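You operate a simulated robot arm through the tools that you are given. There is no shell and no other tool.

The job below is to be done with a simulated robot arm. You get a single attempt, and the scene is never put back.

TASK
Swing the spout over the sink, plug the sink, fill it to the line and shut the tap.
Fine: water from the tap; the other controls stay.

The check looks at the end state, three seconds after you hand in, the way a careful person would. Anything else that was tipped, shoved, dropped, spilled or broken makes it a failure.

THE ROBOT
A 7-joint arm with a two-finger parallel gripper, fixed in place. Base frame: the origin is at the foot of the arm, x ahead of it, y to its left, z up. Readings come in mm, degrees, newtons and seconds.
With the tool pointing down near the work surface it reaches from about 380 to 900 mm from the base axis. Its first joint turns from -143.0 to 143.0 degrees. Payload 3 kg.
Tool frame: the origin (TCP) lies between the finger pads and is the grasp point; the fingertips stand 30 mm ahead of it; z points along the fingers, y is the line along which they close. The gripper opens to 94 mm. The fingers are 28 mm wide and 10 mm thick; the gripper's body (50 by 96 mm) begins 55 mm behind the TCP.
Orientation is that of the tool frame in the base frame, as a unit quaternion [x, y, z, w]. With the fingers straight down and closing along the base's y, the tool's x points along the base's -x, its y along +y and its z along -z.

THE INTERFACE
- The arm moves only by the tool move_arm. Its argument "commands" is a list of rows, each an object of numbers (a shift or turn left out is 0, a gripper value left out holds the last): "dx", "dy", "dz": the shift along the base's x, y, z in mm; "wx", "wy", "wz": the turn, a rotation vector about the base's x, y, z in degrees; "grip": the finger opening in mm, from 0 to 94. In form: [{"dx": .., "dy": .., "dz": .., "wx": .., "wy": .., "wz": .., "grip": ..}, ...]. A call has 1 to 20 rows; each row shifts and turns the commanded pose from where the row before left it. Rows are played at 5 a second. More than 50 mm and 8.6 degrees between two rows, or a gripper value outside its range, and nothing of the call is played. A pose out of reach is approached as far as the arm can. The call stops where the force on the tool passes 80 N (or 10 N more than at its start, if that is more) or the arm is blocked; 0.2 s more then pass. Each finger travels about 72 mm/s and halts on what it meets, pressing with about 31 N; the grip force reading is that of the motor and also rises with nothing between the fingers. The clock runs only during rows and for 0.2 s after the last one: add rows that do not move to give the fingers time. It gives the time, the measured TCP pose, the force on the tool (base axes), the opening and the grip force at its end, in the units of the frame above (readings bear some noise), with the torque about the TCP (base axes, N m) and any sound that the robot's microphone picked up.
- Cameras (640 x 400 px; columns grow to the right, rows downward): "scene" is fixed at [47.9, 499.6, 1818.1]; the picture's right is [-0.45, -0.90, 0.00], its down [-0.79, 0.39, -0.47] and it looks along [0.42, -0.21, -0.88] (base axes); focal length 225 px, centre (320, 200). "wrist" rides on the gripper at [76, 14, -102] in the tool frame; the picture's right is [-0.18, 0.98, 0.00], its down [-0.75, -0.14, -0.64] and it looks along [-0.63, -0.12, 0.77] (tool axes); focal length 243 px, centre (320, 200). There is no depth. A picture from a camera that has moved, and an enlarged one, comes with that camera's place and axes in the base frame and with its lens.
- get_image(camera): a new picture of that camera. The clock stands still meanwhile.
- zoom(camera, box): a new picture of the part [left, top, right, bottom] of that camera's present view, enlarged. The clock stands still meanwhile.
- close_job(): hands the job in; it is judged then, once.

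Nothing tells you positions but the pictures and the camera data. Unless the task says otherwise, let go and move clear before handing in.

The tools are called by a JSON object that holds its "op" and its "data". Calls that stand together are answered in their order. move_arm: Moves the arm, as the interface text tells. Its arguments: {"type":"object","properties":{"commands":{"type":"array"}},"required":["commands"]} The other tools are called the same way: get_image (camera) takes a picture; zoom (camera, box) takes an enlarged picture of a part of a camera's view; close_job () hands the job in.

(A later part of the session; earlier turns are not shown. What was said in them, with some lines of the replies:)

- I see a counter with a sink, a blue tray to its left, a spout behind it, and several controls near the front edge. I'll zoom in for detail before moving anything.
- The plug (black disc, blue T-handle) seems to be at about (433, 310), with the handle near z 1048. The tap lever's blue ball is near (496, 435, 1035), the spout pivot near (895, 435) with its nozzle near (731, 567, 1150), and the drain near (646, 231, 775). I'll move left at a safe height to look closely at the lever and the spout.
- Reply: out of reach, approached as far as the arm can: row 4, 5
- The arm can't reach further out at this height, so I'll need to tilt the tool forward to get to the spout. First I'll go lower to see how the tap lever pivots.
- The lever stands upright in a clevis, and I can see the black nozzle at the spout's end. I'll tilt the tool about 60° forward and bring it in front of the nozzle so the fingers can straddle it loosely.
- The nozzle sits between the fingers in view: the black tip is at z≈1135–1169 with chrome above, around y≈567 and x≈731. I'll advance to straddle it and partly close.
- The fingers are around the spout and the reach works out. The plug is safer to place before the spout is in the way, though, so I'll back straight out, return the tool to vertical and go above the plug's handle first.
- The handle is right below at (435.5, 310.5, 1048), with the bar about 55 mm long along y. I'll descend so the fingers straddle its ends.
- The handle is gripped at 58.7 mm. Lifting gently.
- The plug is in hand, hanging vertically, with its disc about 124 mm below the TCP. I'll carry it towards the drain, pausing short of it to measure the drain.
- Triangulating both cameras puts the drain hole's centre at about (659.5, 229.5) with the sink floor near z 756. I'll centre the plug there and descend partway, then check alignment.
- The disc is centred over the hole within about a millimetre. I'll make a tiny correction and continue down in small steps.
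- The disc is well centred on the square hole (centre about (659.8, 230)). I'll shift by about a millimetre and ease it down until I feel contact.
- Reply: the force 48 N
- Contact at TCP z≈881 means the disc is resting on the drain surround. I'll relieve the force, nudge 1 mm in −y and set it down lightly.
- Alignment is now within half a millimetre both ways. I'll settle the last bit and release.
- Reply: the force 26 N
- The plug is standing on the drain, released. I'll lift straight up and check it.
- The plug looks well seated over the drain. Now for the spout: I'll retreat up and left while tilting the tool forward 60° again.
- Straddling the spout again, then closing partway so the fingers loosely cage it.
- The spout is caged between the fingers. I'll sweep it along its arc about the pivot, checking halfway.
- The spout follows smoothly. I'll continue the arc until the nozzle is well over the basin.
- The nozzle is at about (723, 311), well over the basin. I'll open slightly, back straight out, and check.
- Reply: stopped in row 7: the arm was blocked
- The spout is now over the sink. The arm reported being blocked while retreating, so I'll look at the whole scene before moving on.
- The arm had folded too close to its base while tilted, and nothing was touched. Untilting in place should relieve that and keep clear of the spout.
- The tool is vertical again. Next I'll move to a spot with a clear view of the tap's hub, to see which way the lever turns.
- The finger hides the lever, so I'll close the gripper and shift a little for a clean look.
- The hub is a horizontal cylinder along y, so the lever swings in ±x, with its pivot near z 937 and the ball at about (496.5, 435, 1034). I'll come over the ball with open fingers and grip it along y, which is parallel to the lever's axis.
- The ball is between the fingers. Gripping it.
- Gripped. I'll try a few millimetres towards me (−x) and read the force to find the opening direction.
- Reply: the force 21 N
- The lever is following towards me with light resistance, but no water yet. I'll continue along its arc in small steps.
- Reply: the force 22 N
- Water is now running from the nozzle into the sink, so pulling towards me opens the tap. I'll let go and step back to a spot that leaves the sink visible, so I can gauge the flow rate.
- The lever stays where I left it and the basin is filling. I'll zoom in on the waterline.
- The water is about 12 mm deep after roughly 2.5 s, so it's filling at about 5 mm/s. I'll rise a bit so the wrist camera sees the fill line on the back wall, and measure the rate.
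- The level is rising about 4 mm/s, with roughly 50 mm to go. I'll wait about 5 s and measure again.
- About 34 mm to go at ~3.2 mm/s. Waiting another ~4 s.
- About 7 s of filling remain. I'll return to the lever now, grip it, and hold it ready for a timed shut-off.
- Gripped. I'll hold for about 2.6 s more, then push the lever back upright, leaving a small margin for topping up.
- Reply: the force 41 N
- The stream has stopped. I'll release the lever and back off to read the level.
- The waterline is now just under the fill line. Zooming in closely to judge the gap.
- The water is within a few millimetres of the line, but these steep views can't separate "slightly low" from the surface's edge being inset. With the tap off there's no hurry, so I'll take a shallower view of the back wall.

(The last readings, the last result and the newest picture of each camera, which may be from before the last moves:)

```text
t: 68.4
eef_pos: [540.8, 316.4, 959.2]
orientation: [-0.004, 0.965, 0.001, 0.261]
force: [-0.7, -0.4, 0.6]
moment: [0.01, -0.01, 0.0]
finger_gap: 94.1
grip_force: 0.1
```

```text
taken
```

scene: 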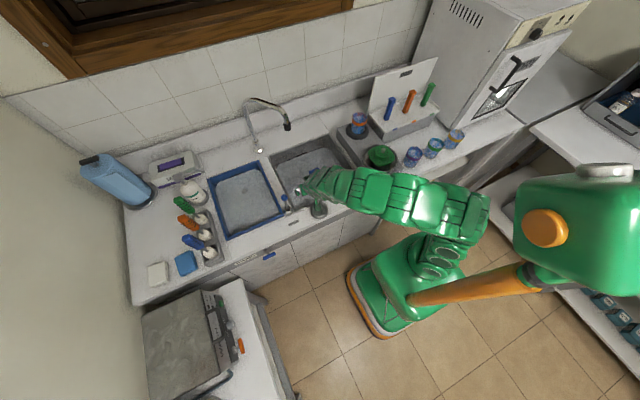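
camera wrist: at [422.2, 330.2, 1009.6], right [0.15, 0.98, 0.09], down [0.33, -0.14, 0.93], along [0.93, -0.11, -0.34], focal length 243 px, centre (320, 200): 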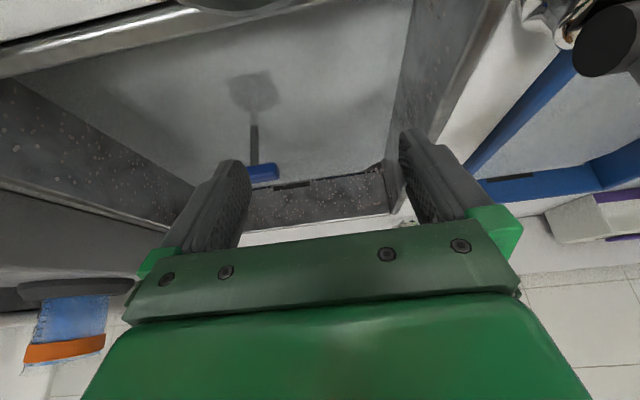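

{"op": "zoom", "data": {"camera": "wrist", "box": [245, 155, 400, 225]}}

{"op": "zoom", "data": {"camera": "wrist", "box": [300, 155, 390, 205]}}

{"op": "zoom", "data": {"camera": "scene", "box": [265, 130, 345, 185]}}

```text
4.13 times, centred on (322, 190) of wrist
camera zoom: at [422.2, 330.2, 1009.6], right [0.15, 0.98, 0.09], down [0.33, -0.14, 0.93], along [0.93, -0.11, -0.34], focal length 1002 px, centre (310, 241)
```

zoom: 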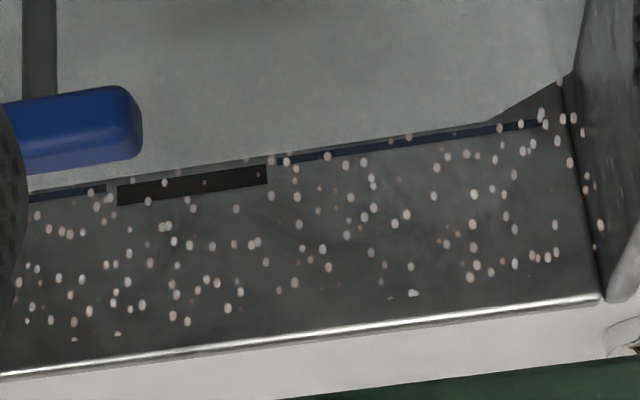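

```text
7.11 times, centred on (345, 180) of wrist
camera zoom: at [422.2, 330.2, 1009.6], right [0.15, 0.98, 0.09], down [0.33, -0.14, 0.93], along [0.93, -0.11, -0.34], focal length 1725 px, centre (142, 342)
```

zoom: 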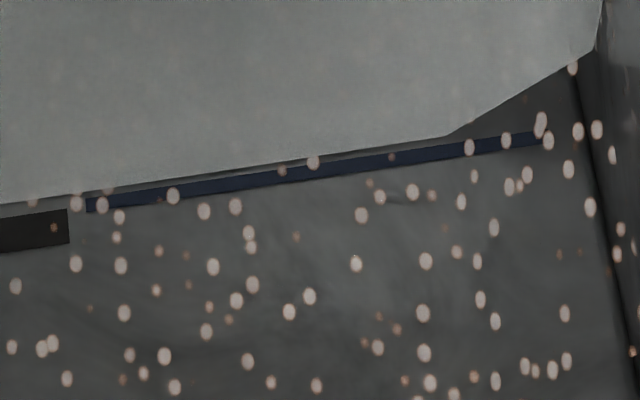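

```text
7.27 times, centred on (305, 158) of scene
camera zoom: at [47.9, 499.6, 1818.1], right [-0.45, -0.9, 0.0], down [-0.79, 0.39, -0.47], along [0.42, -0.21, -0.88], focal length 1637 px, centre (429, 509)
```

zoom: 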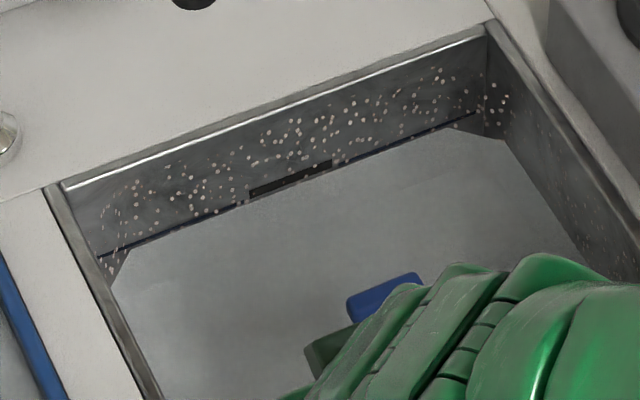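

The level is about 3 mm below the centre of the line; the overflow slot's lip sits exactly at the line. At 3.2 mm/s that needs a short pulse, so I'll go back to the lever and grip it.

{"op": "move_arm", "data": {"commands": [{"dz": 38}, {"dz": 38}, {"dz": 38}, {"dz": 40}, {"wy": 7.5, "dx": -10, "dy": 29}, {"wy": 7.5, "dx": -11, "dy": 30}, {"wy": 7.5, "dx": -11, "dy": 30}, {"wy": 7.5, "dx": -11, "dy": 30}, {}]}}

{"op": "get_image", "data": {"camera": "wrist"}}

```text
t: 70.4
eef_pos: [497.2, 435.2, 1114.4]
orientation: [-0.003, 1.0, 0.002, 0.002]
force: [1.1, 0.3, -0.3]
moment: [0.0, 0.0, -0.03]
finger_gap: 94.2
grip_force: 0.0
```

```text
taken
camera wrist: at [419.8, 448.4, 1216.5], right [0.18, 0.98, 0.0], down [0.75, -0.14, 0.64], along [0.63, -0.11, -0.77], focal length 243 px, centre (320, 200)
```

wrist: 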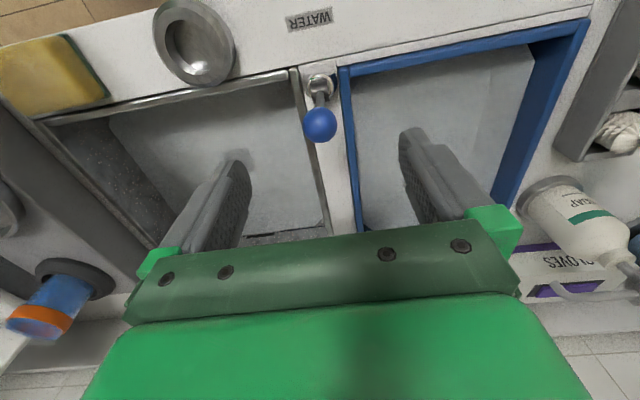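

{"op": "zoom", "data": {"camera": "wrist", "box": [290, 60, 350, 150]}}

{"op": "zoom", "data": {"camera": "scene", "box": [270, 110, 310, 160]}}

```text
4.44 times, centred on (320, 105) of wrist
camera zoom: at [419.8, 448.4, 1216.5], right [0.18, 0.98, 0.0], down [0.75, -0.14, 0.64], along [0.63, -0.11, -0.77], focal length 1078 px, centre (320, 622)
```

zoom: 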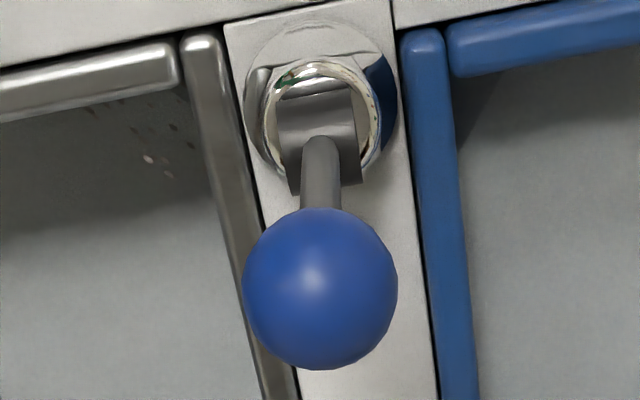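

```text
8.00 times, centred on (290, 135) of scene
camera zoom: at [47.9, 499.6, 1818.1], right [-0.45, -0.9, 0.0], down [-0.79, 0.39, -0.47], along [0.42, -0.21, -0.88], focal length 1801 px, centre (560, 720)
```

zoom: 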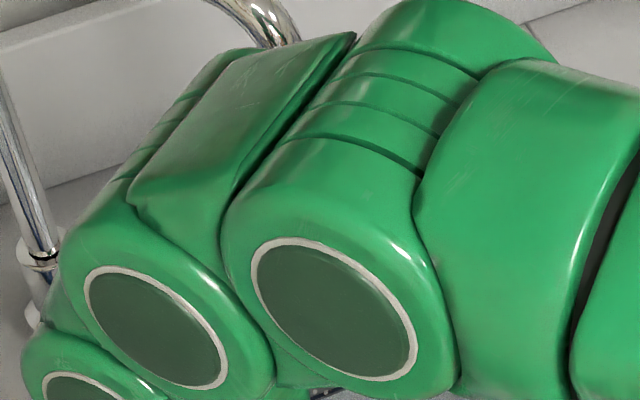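

No hurry while the tap is off. I'll descend, grip the ball, and give a short pulse: open ~14 mm, hold briefly, close past upright.

{"op": "move_arm", "data": {"commands": [{"dz": -30}, {"dz": -30}, {"dz": -19.5}, {}, {"grip": 24}, {"grip": 24}, {"grip": 24}, {"grip": 24}]}}

{"op": "zoom", "data": {"camera": "wrist", "box": [180, 70, 440, 240]}}

```text
t: 72.2
eef_pos: [497.5, 433.9, 1034.5]
orientation: [-0.003, 1.0, 0.001, 0.002]
force: [-0.9, 10.0, -1.3]
moment: [-0.01, 0.1, 0.03]
finger_gap: 29.6
grip_force: 4.5
```

```text
2.35 times, centred on (310, 155) of wrist
camera zoom: at [419.9, 447.4, 1136.2], right [0.18, 0.98, 0.0], down [0.75, -0.14, 0.64], along [0.63, -0.11, -0.76], focal length 571 px, centre (344, 306)
```

zoom: 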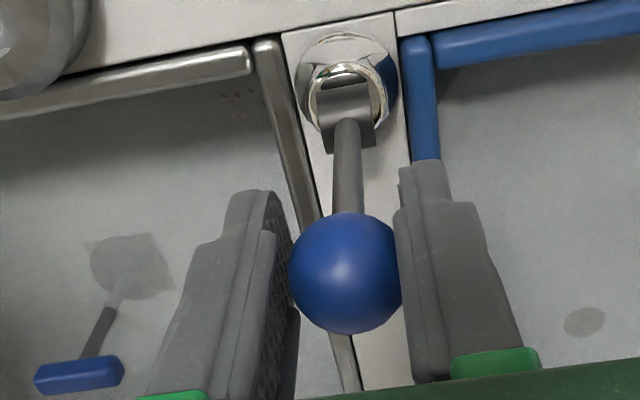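

{"op": "move_arm", "data": {"commands": [{}, {}, {"dx": -4}, {"dx": -4, "dz": -0.3}, {"dx": -4, "dz": -0.5}, {"dx": -2.5, "dz": -0.4}, {}, {"dx": 4, "dz": 0.5}, {"dx": 4, "dz": 0.5}, {"dx": 4, "dz": 0.2}, {"dx": 3}, {}]}}

{"op": "zoom", "data": {"camera": "scene", "box": [250, 90, 370, 220]}}

```text
t: 74.8
eef_pos: [496.6, 434.8, 1035.3]
orientation: [-0.003, 1.0, 0.002, 0.002]
force: [-1.7, 10.4, 3.6]
moment: [0.06, 0.06, 0.0]
finger_gap: 30.1
grip_force: 5.3
```

```text
3.08 times, centred on (310, 155) of scene
camera zoom: at [47.9, 499.6, 1818.1], right [-0.45, -0.9, 0.0], down [-0.79, 0.39, -0.47], along [0.42, -0.21, -0.88], focal length 693 px, centre (351, 338)
```

zoom: 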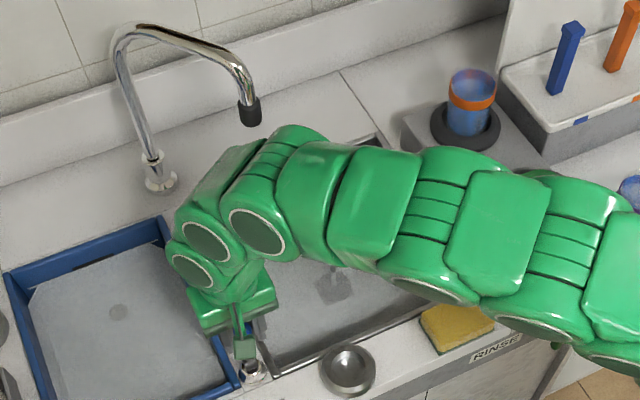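

{"op": "zoom", "data": {"camera": "wrist", "box": [180, 70, 440, 240]}}

{"op": "move_arm", "data": {"commands": [{"grip": 10}, {"grip": 10}, {"grip": 10}]}}

{"op": "zoom", "data": {"camera": "wrist", "box": [180, 70, 440, 240]}}

```text
2.35 times, centred on (310, 155) of wrist
camera zoom: at [420.1, 447.2, 1136.6], right [0.18, 0.98, 0.0], down [0.75, -0.14, 0.64], along [0.63, -0.11, -0.76], focal length 571 px, centre (344, 306)
```

zoom: 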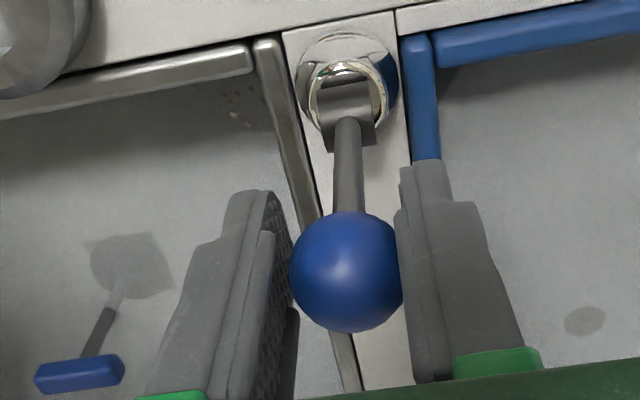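

```text
t: 75.6
eef_pos: [497.1, 435.6, 1034.7]
orientation: [-0.003, 1.0, 0.002, 0.003]
force: [6.8, 35.1, -2.1]
moment: [0.11, -0.61, -0.04]
finger_gap: 27.1
grip_force: 45.4
```

```text
2.35 times, centred on (310, 155) of wrist
camera zoom: at [419.9, 448.3, 1136.5], right [0.18, 0.98, 0.0], down [0.75, -0.14, 0.64], along [0.64, -0.11, -0.76], focal length 571 px, centre (344, 306)
```

zoom: 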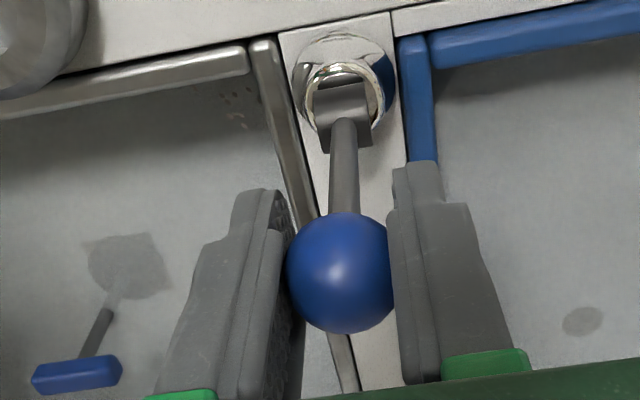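

The earlier pulse appears to have slipped because the grip hadn't closed fully; it's firm now (45 N). I'll do the short pulse again.

{"op": "move_arm", "data": {"commands": [{"dx": -4}, {"dx": -4, "dz": -0.3}, {"dx": -4, "dz": -0.5}, {"dx": -2.5, "dz": -0.4}, {"dx": 3.5, "dz": 0.4}, {"dx": 4, "dz": 0.4}, {"dx": 4, "dz": 0.3}, {"dx": 3}, {}]}}

{"op": "zoom", "data": {"camera": "wrist", "box": [180, 70, 440, 240]}}

{"op": "zoom", "data": {"camera": "scene", "box": [250, 90, 370, 220]}}

```text
t: 77.6
eef_pos: [497.2, 434.6, 1034.5]
orientation: [-0.004, 1.0, 0.002, 0.002]
force: [-12.7, 36.8, -4.7]
moment: [-0.02, 1.22, 0.05]
finger_gap: 26.8
grip_force: 45.3
```

```text
2.35 times, centred on (310, 155) of wrist
camera zoom: at [419.7, 448.4, 1135.9], right [0.18, 0.98, 0.0], down [0.75, -0.14, 0.64], along [0.63, -0.11, -0.77], focal length 571 px, centre (344, 306)
```

zoom: 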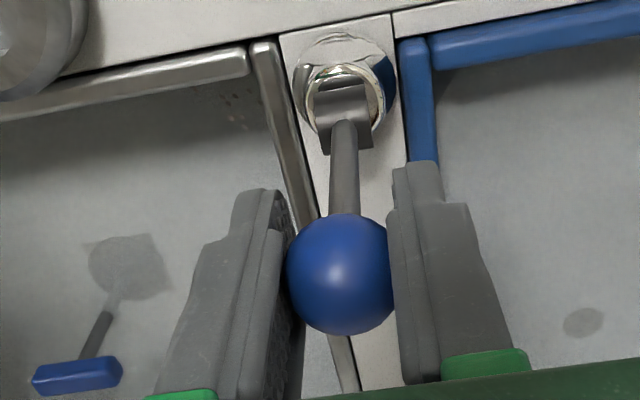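

```text
3.08 times, centred on (310, 155) of scene
camera zoom: at [47.9, 499.6, 1818.1], right [-0.45, -0.9, 0.0], down [-0.79, 0.39, -0.47], along [0.42, -0.21, -0.88], focal length 693 px, centre (351, 338)
```

zoom: 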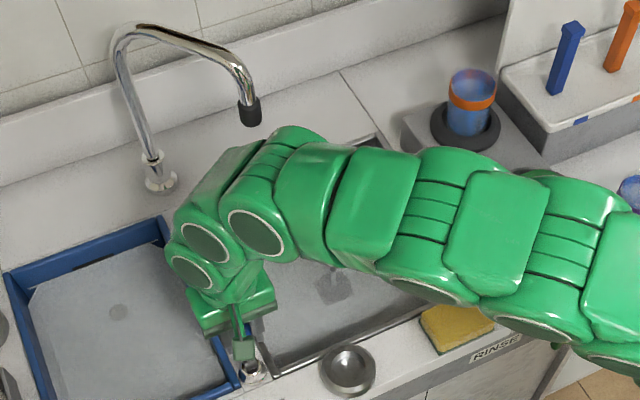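

No stream; the lever is back upright. I'll release, and return to the shallow viewing pose to read the level.

{"op": "move_arm", "data": {"commands": [{"grip": 94}, {"grip": 94}, {"grip": 94}, {"dz": 40}, {"dz": 40}, {"wy": -7.5, "dx": 11, "dy": -29}, {"wy": -7.5, "dx": 11, "dy": -30}, {"wy": -7.5, "dx": 11, "dy": -30}, {"wy": -7.5, "dx": 11, "dy": -30}, {"dz": -38}, {"dz": -38}, {"dz": -38}, {"dz": -41}, {}]}}

{"op": "zoom", "data": {"camera": "wrist", "box": [300, 155, 390, 205]}}

{"op": "zoom", "data": {"camera": "wrist", "box": [245, 155, 400, 225]}}

{"op": "zoom", "data": {"camera": "scene", "box": [265, 130, 345, 185]}}

```text
t: 80.6
eef_pos: [539.2, 318.8, 962.8]
orientation: [-0.003, 0.966, 0.001, 0.26]
force: [-0.1, 0.3, -1.1]
moment: [0.01, 0.0, -0.01]
finger_gap: 94.0
grip_force: 0.0
```

```text
7.11 times, centred on (345, 180) of wrist
camera zoom: at [420.9, 331.9, 1011.3], right [0.15, 0.98, 0.09], down [0.33, -0.14, 0.93], along [0.93, -0.11, -0.34], focal length 1725 px, centre (142, 342)
```

zoom: 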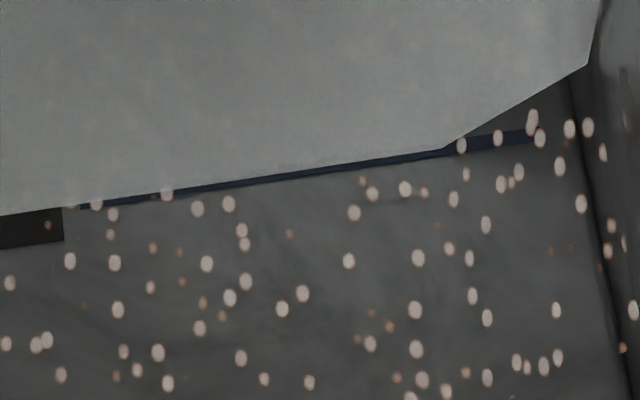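

```text
4.13 times, centred on (322, 190) of wrist
camera zoom: at [420.9, 331.9, 1011.3], right [0.15, 0.98, 0.09], down [0.33, -0.14, 0.93], along [0.93, -0.11, -0.34], focal length 1002 px, centre (310, 241)
```

zoom: 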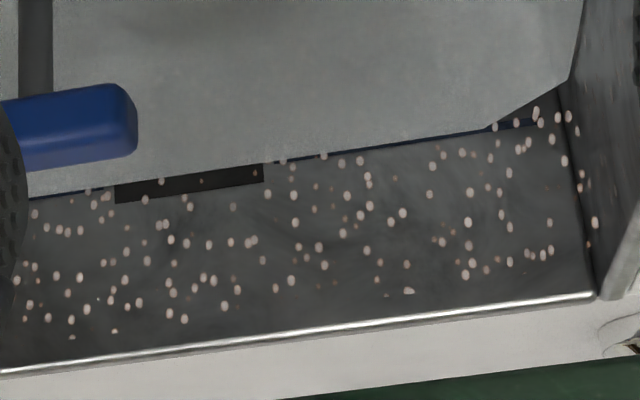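

```text
7.27 times, centred on (305, 158) of scene
camera zoom: at [47.9, 499.6, 1818.1], right [-0.45, -0.9, 0.0], down [-0.79, 0.39, -0.47], along [0.42, -0.21, -0.88], focal length 1637 px, centre (429, 509)
```

zoom: 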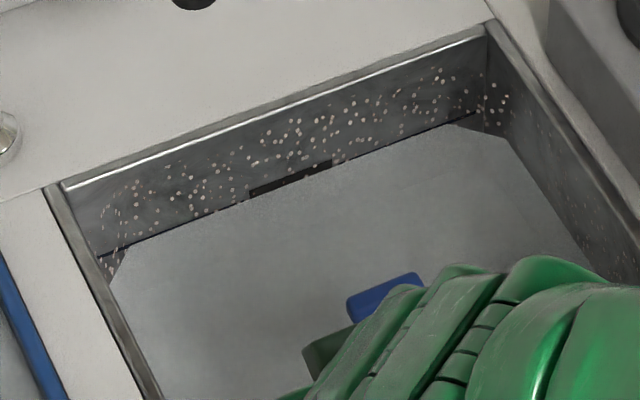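

The waterline now sits right on the fill line. I'll raise the arm clear, return it to vertical away from the sink, and verify the lever, spout, plug and level.

{"op": "move_arm", "data": {"commands": [{"dz": 40}, {"dz": 40}, {"dz": 40}, {"dz": 40}, {"wy": 7.5, "dx": -20, "dy": -20, "dz": 20}, {"wy": 7.5, "dx": -25, "dy": -22, "dz": 20}, {"wy": 7.5, "dx": -25, "dy": -22, "dz": 20}, {"wy": 7.5, "dx": -25, "dy": -22, "dz": 20}, {"dx": -20, "dy": -22, "dz": 20}, {}]}}

{"op": "get_image", "data": {"camera": "scene"}}

{"op": "zoom", "data": {"camera": "scene", "box": [270, 180, 310, 220]}}

{"op": "zoom", "data": {"camera": "scene", "box": [220, 80, 380, 220]}}

{"op": "get_image", "data": {"camera": "wrist"}}

```text
t: 82.8
eef_pos: [426.7, 206.8, 1220.8]
orientation: [-0.003, 1.0, 0.001, 0.0]
force: [0.1, 0.4, -0.2]
moment: [-0.01, 0.0, 0.01]
finger_gap: 94.0
grip_force: 0.0
```

```text
taken
```

scene: 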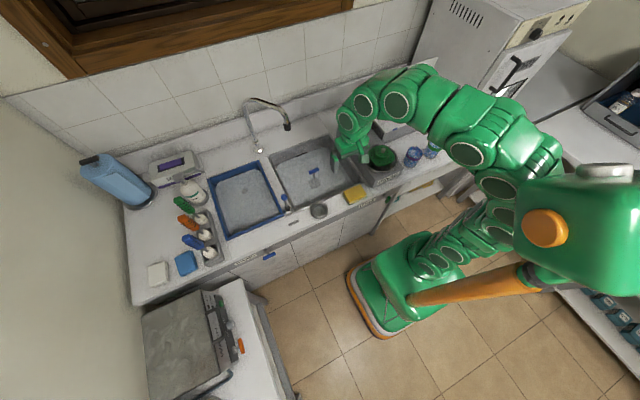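

```text
10.00 times, centred on (290, 200) of scene
camera zoom: at [47.9, 499.6, 1818.1], right [-0.45, -0.9, 0.0], down [-0.79, 0.39, -0.47], along [0.42, -0.21, -0.88], focal length 2251 px, centre (620, 200)
```

zoom: 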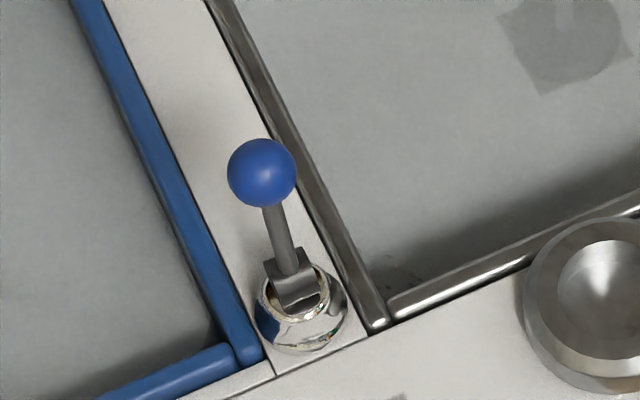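

```text
2.86 times, centred on (300, 150) of scene
camera zoom: at [47.9, 499.6, 1818.1], right [-0.45, -0.9, 0.0], down [-0.79, 0.39, -0.47], along [0.42, -0.21, -0.88], focal length 643 px, centre (377, 343)
```

zoom: 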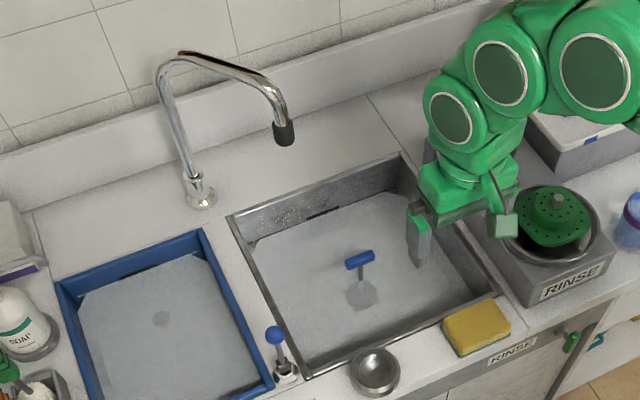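

```text
taken
camera wrist: at [349.1, 221.0, 1322.4], right [0.18, 0.98, 0.0], down [0.75, -0.14, 0.64], along [0.63, -0.11, -0.77], focal length 243 px, centre (320, 200)
```

wrist: 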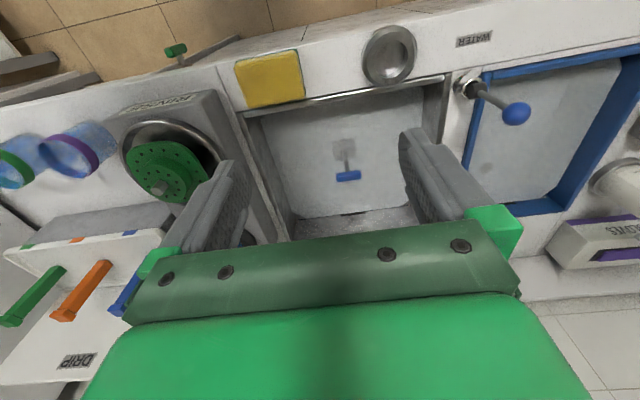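

The lever is exactly where it started, the spout hangs over the basin with no stream, and nothing else has moved. I'll wait a few seconds and recheck that the level holds.

{"op": "zoom", "data": {"camera": "scene", "box": [275, 130, 335, 172]}}

{"op": "move_arm", "data": {"commands": [{}, {}, {}, {}, {}, {}, {}, {}, {}, {}, {}, {}, {}, {}, {}, {}, {}, {}, {}, {}]}}

{"op": "zoom", "data": {"camera": "scene", "box": [275, 130, 335, 172]}}

{"op": "zoom", "data": {"camera": "scene", "box": [300, 160, 330, 190]}}

```text
9.52 times, centred on (305, 151) of scene
camera zoom: at [47.9, 499.6, 1818.1], right [-0.45, -0.9, 0.0], down [-0.79, 0.39, -0.47], along [0.42, -0.21, -0.88], focal length 2144 px, centre (463, 667)
```

zoom: 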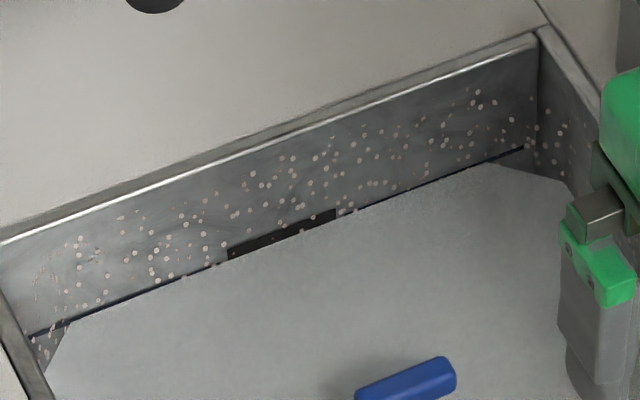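

```text
t: 87.0
eef_pos: [426.0, 208.2, 1220.2]
orientation: [-0.002, 1.0, 0.001, 0.001]
force: [-0.8, -0.2, -0.2]
moment: [-0.01, 0.0, 0.0]
finger_gap: 93.7
grip_force: 0.1
```

```text
9.52 times, centred on (305, 151) of scene
camera zoom: at [47.9, 499.6, 1818.1], right [-0.45, -0.9, 0.0], down [-0.79, 0.39, -0.47], along [0.42, -0.21, -0.88], focal length 2144 px, centre (463, 667)
```

zoom: 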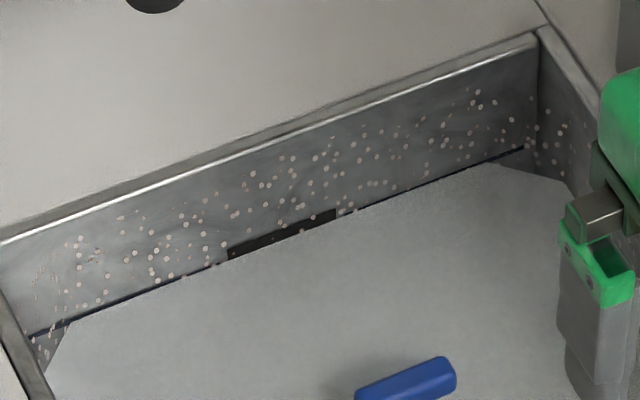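

```text
13.33 times, centred on (315, 175) of scene
camera zoom: at [47.9, 499.6, 1818.1], right [-0.45, -0.9, 0.0], down [-0.79, 0.39, -0.47], along [0.42, -0.21, -0.88], focal length 3002 px, centre (387, 533)
```

zoom: 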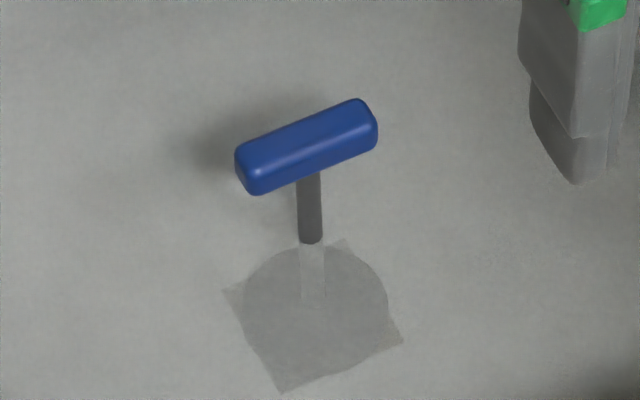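

The level held steady on the line for over 4 s, the plug is seated over the drain and the tap is shut. The spout is over the sink and the arm is clear, so I'm handing in.

{"op": "close_job", "data": {}}

```text
The job is handed in.
```

The sink is plugged and filled to the line, the spout is over the basin, and the tap is shut. I've handed the job in, but no verdict has come back.

- **Spout:** I swung it from over the tray to over the sink; the nozzle now hangs at about (723, 311) mm.
- **Plug:** The disc sits centred over the square drain opening. The disc is round, so the hole's corners aren't covered, but the level didn't drop over the last 4 s I watched.
- **Water level:** The surface is on the fill line, by my reading within about 2 mm. The overflow slot starts at the line, so I stopped there.
- **Tap:** The lever is back in its original upright position and no water is running.
- **Everything else:** I didn't touch the rinse or drain controls. I saw nothing tipped or spilled on the counter, only droplets on the sink's inside walls from the running water.

During one retreat the arm stopped and reported itself blocked. It had folded too close to its own base, and nothing was hit.
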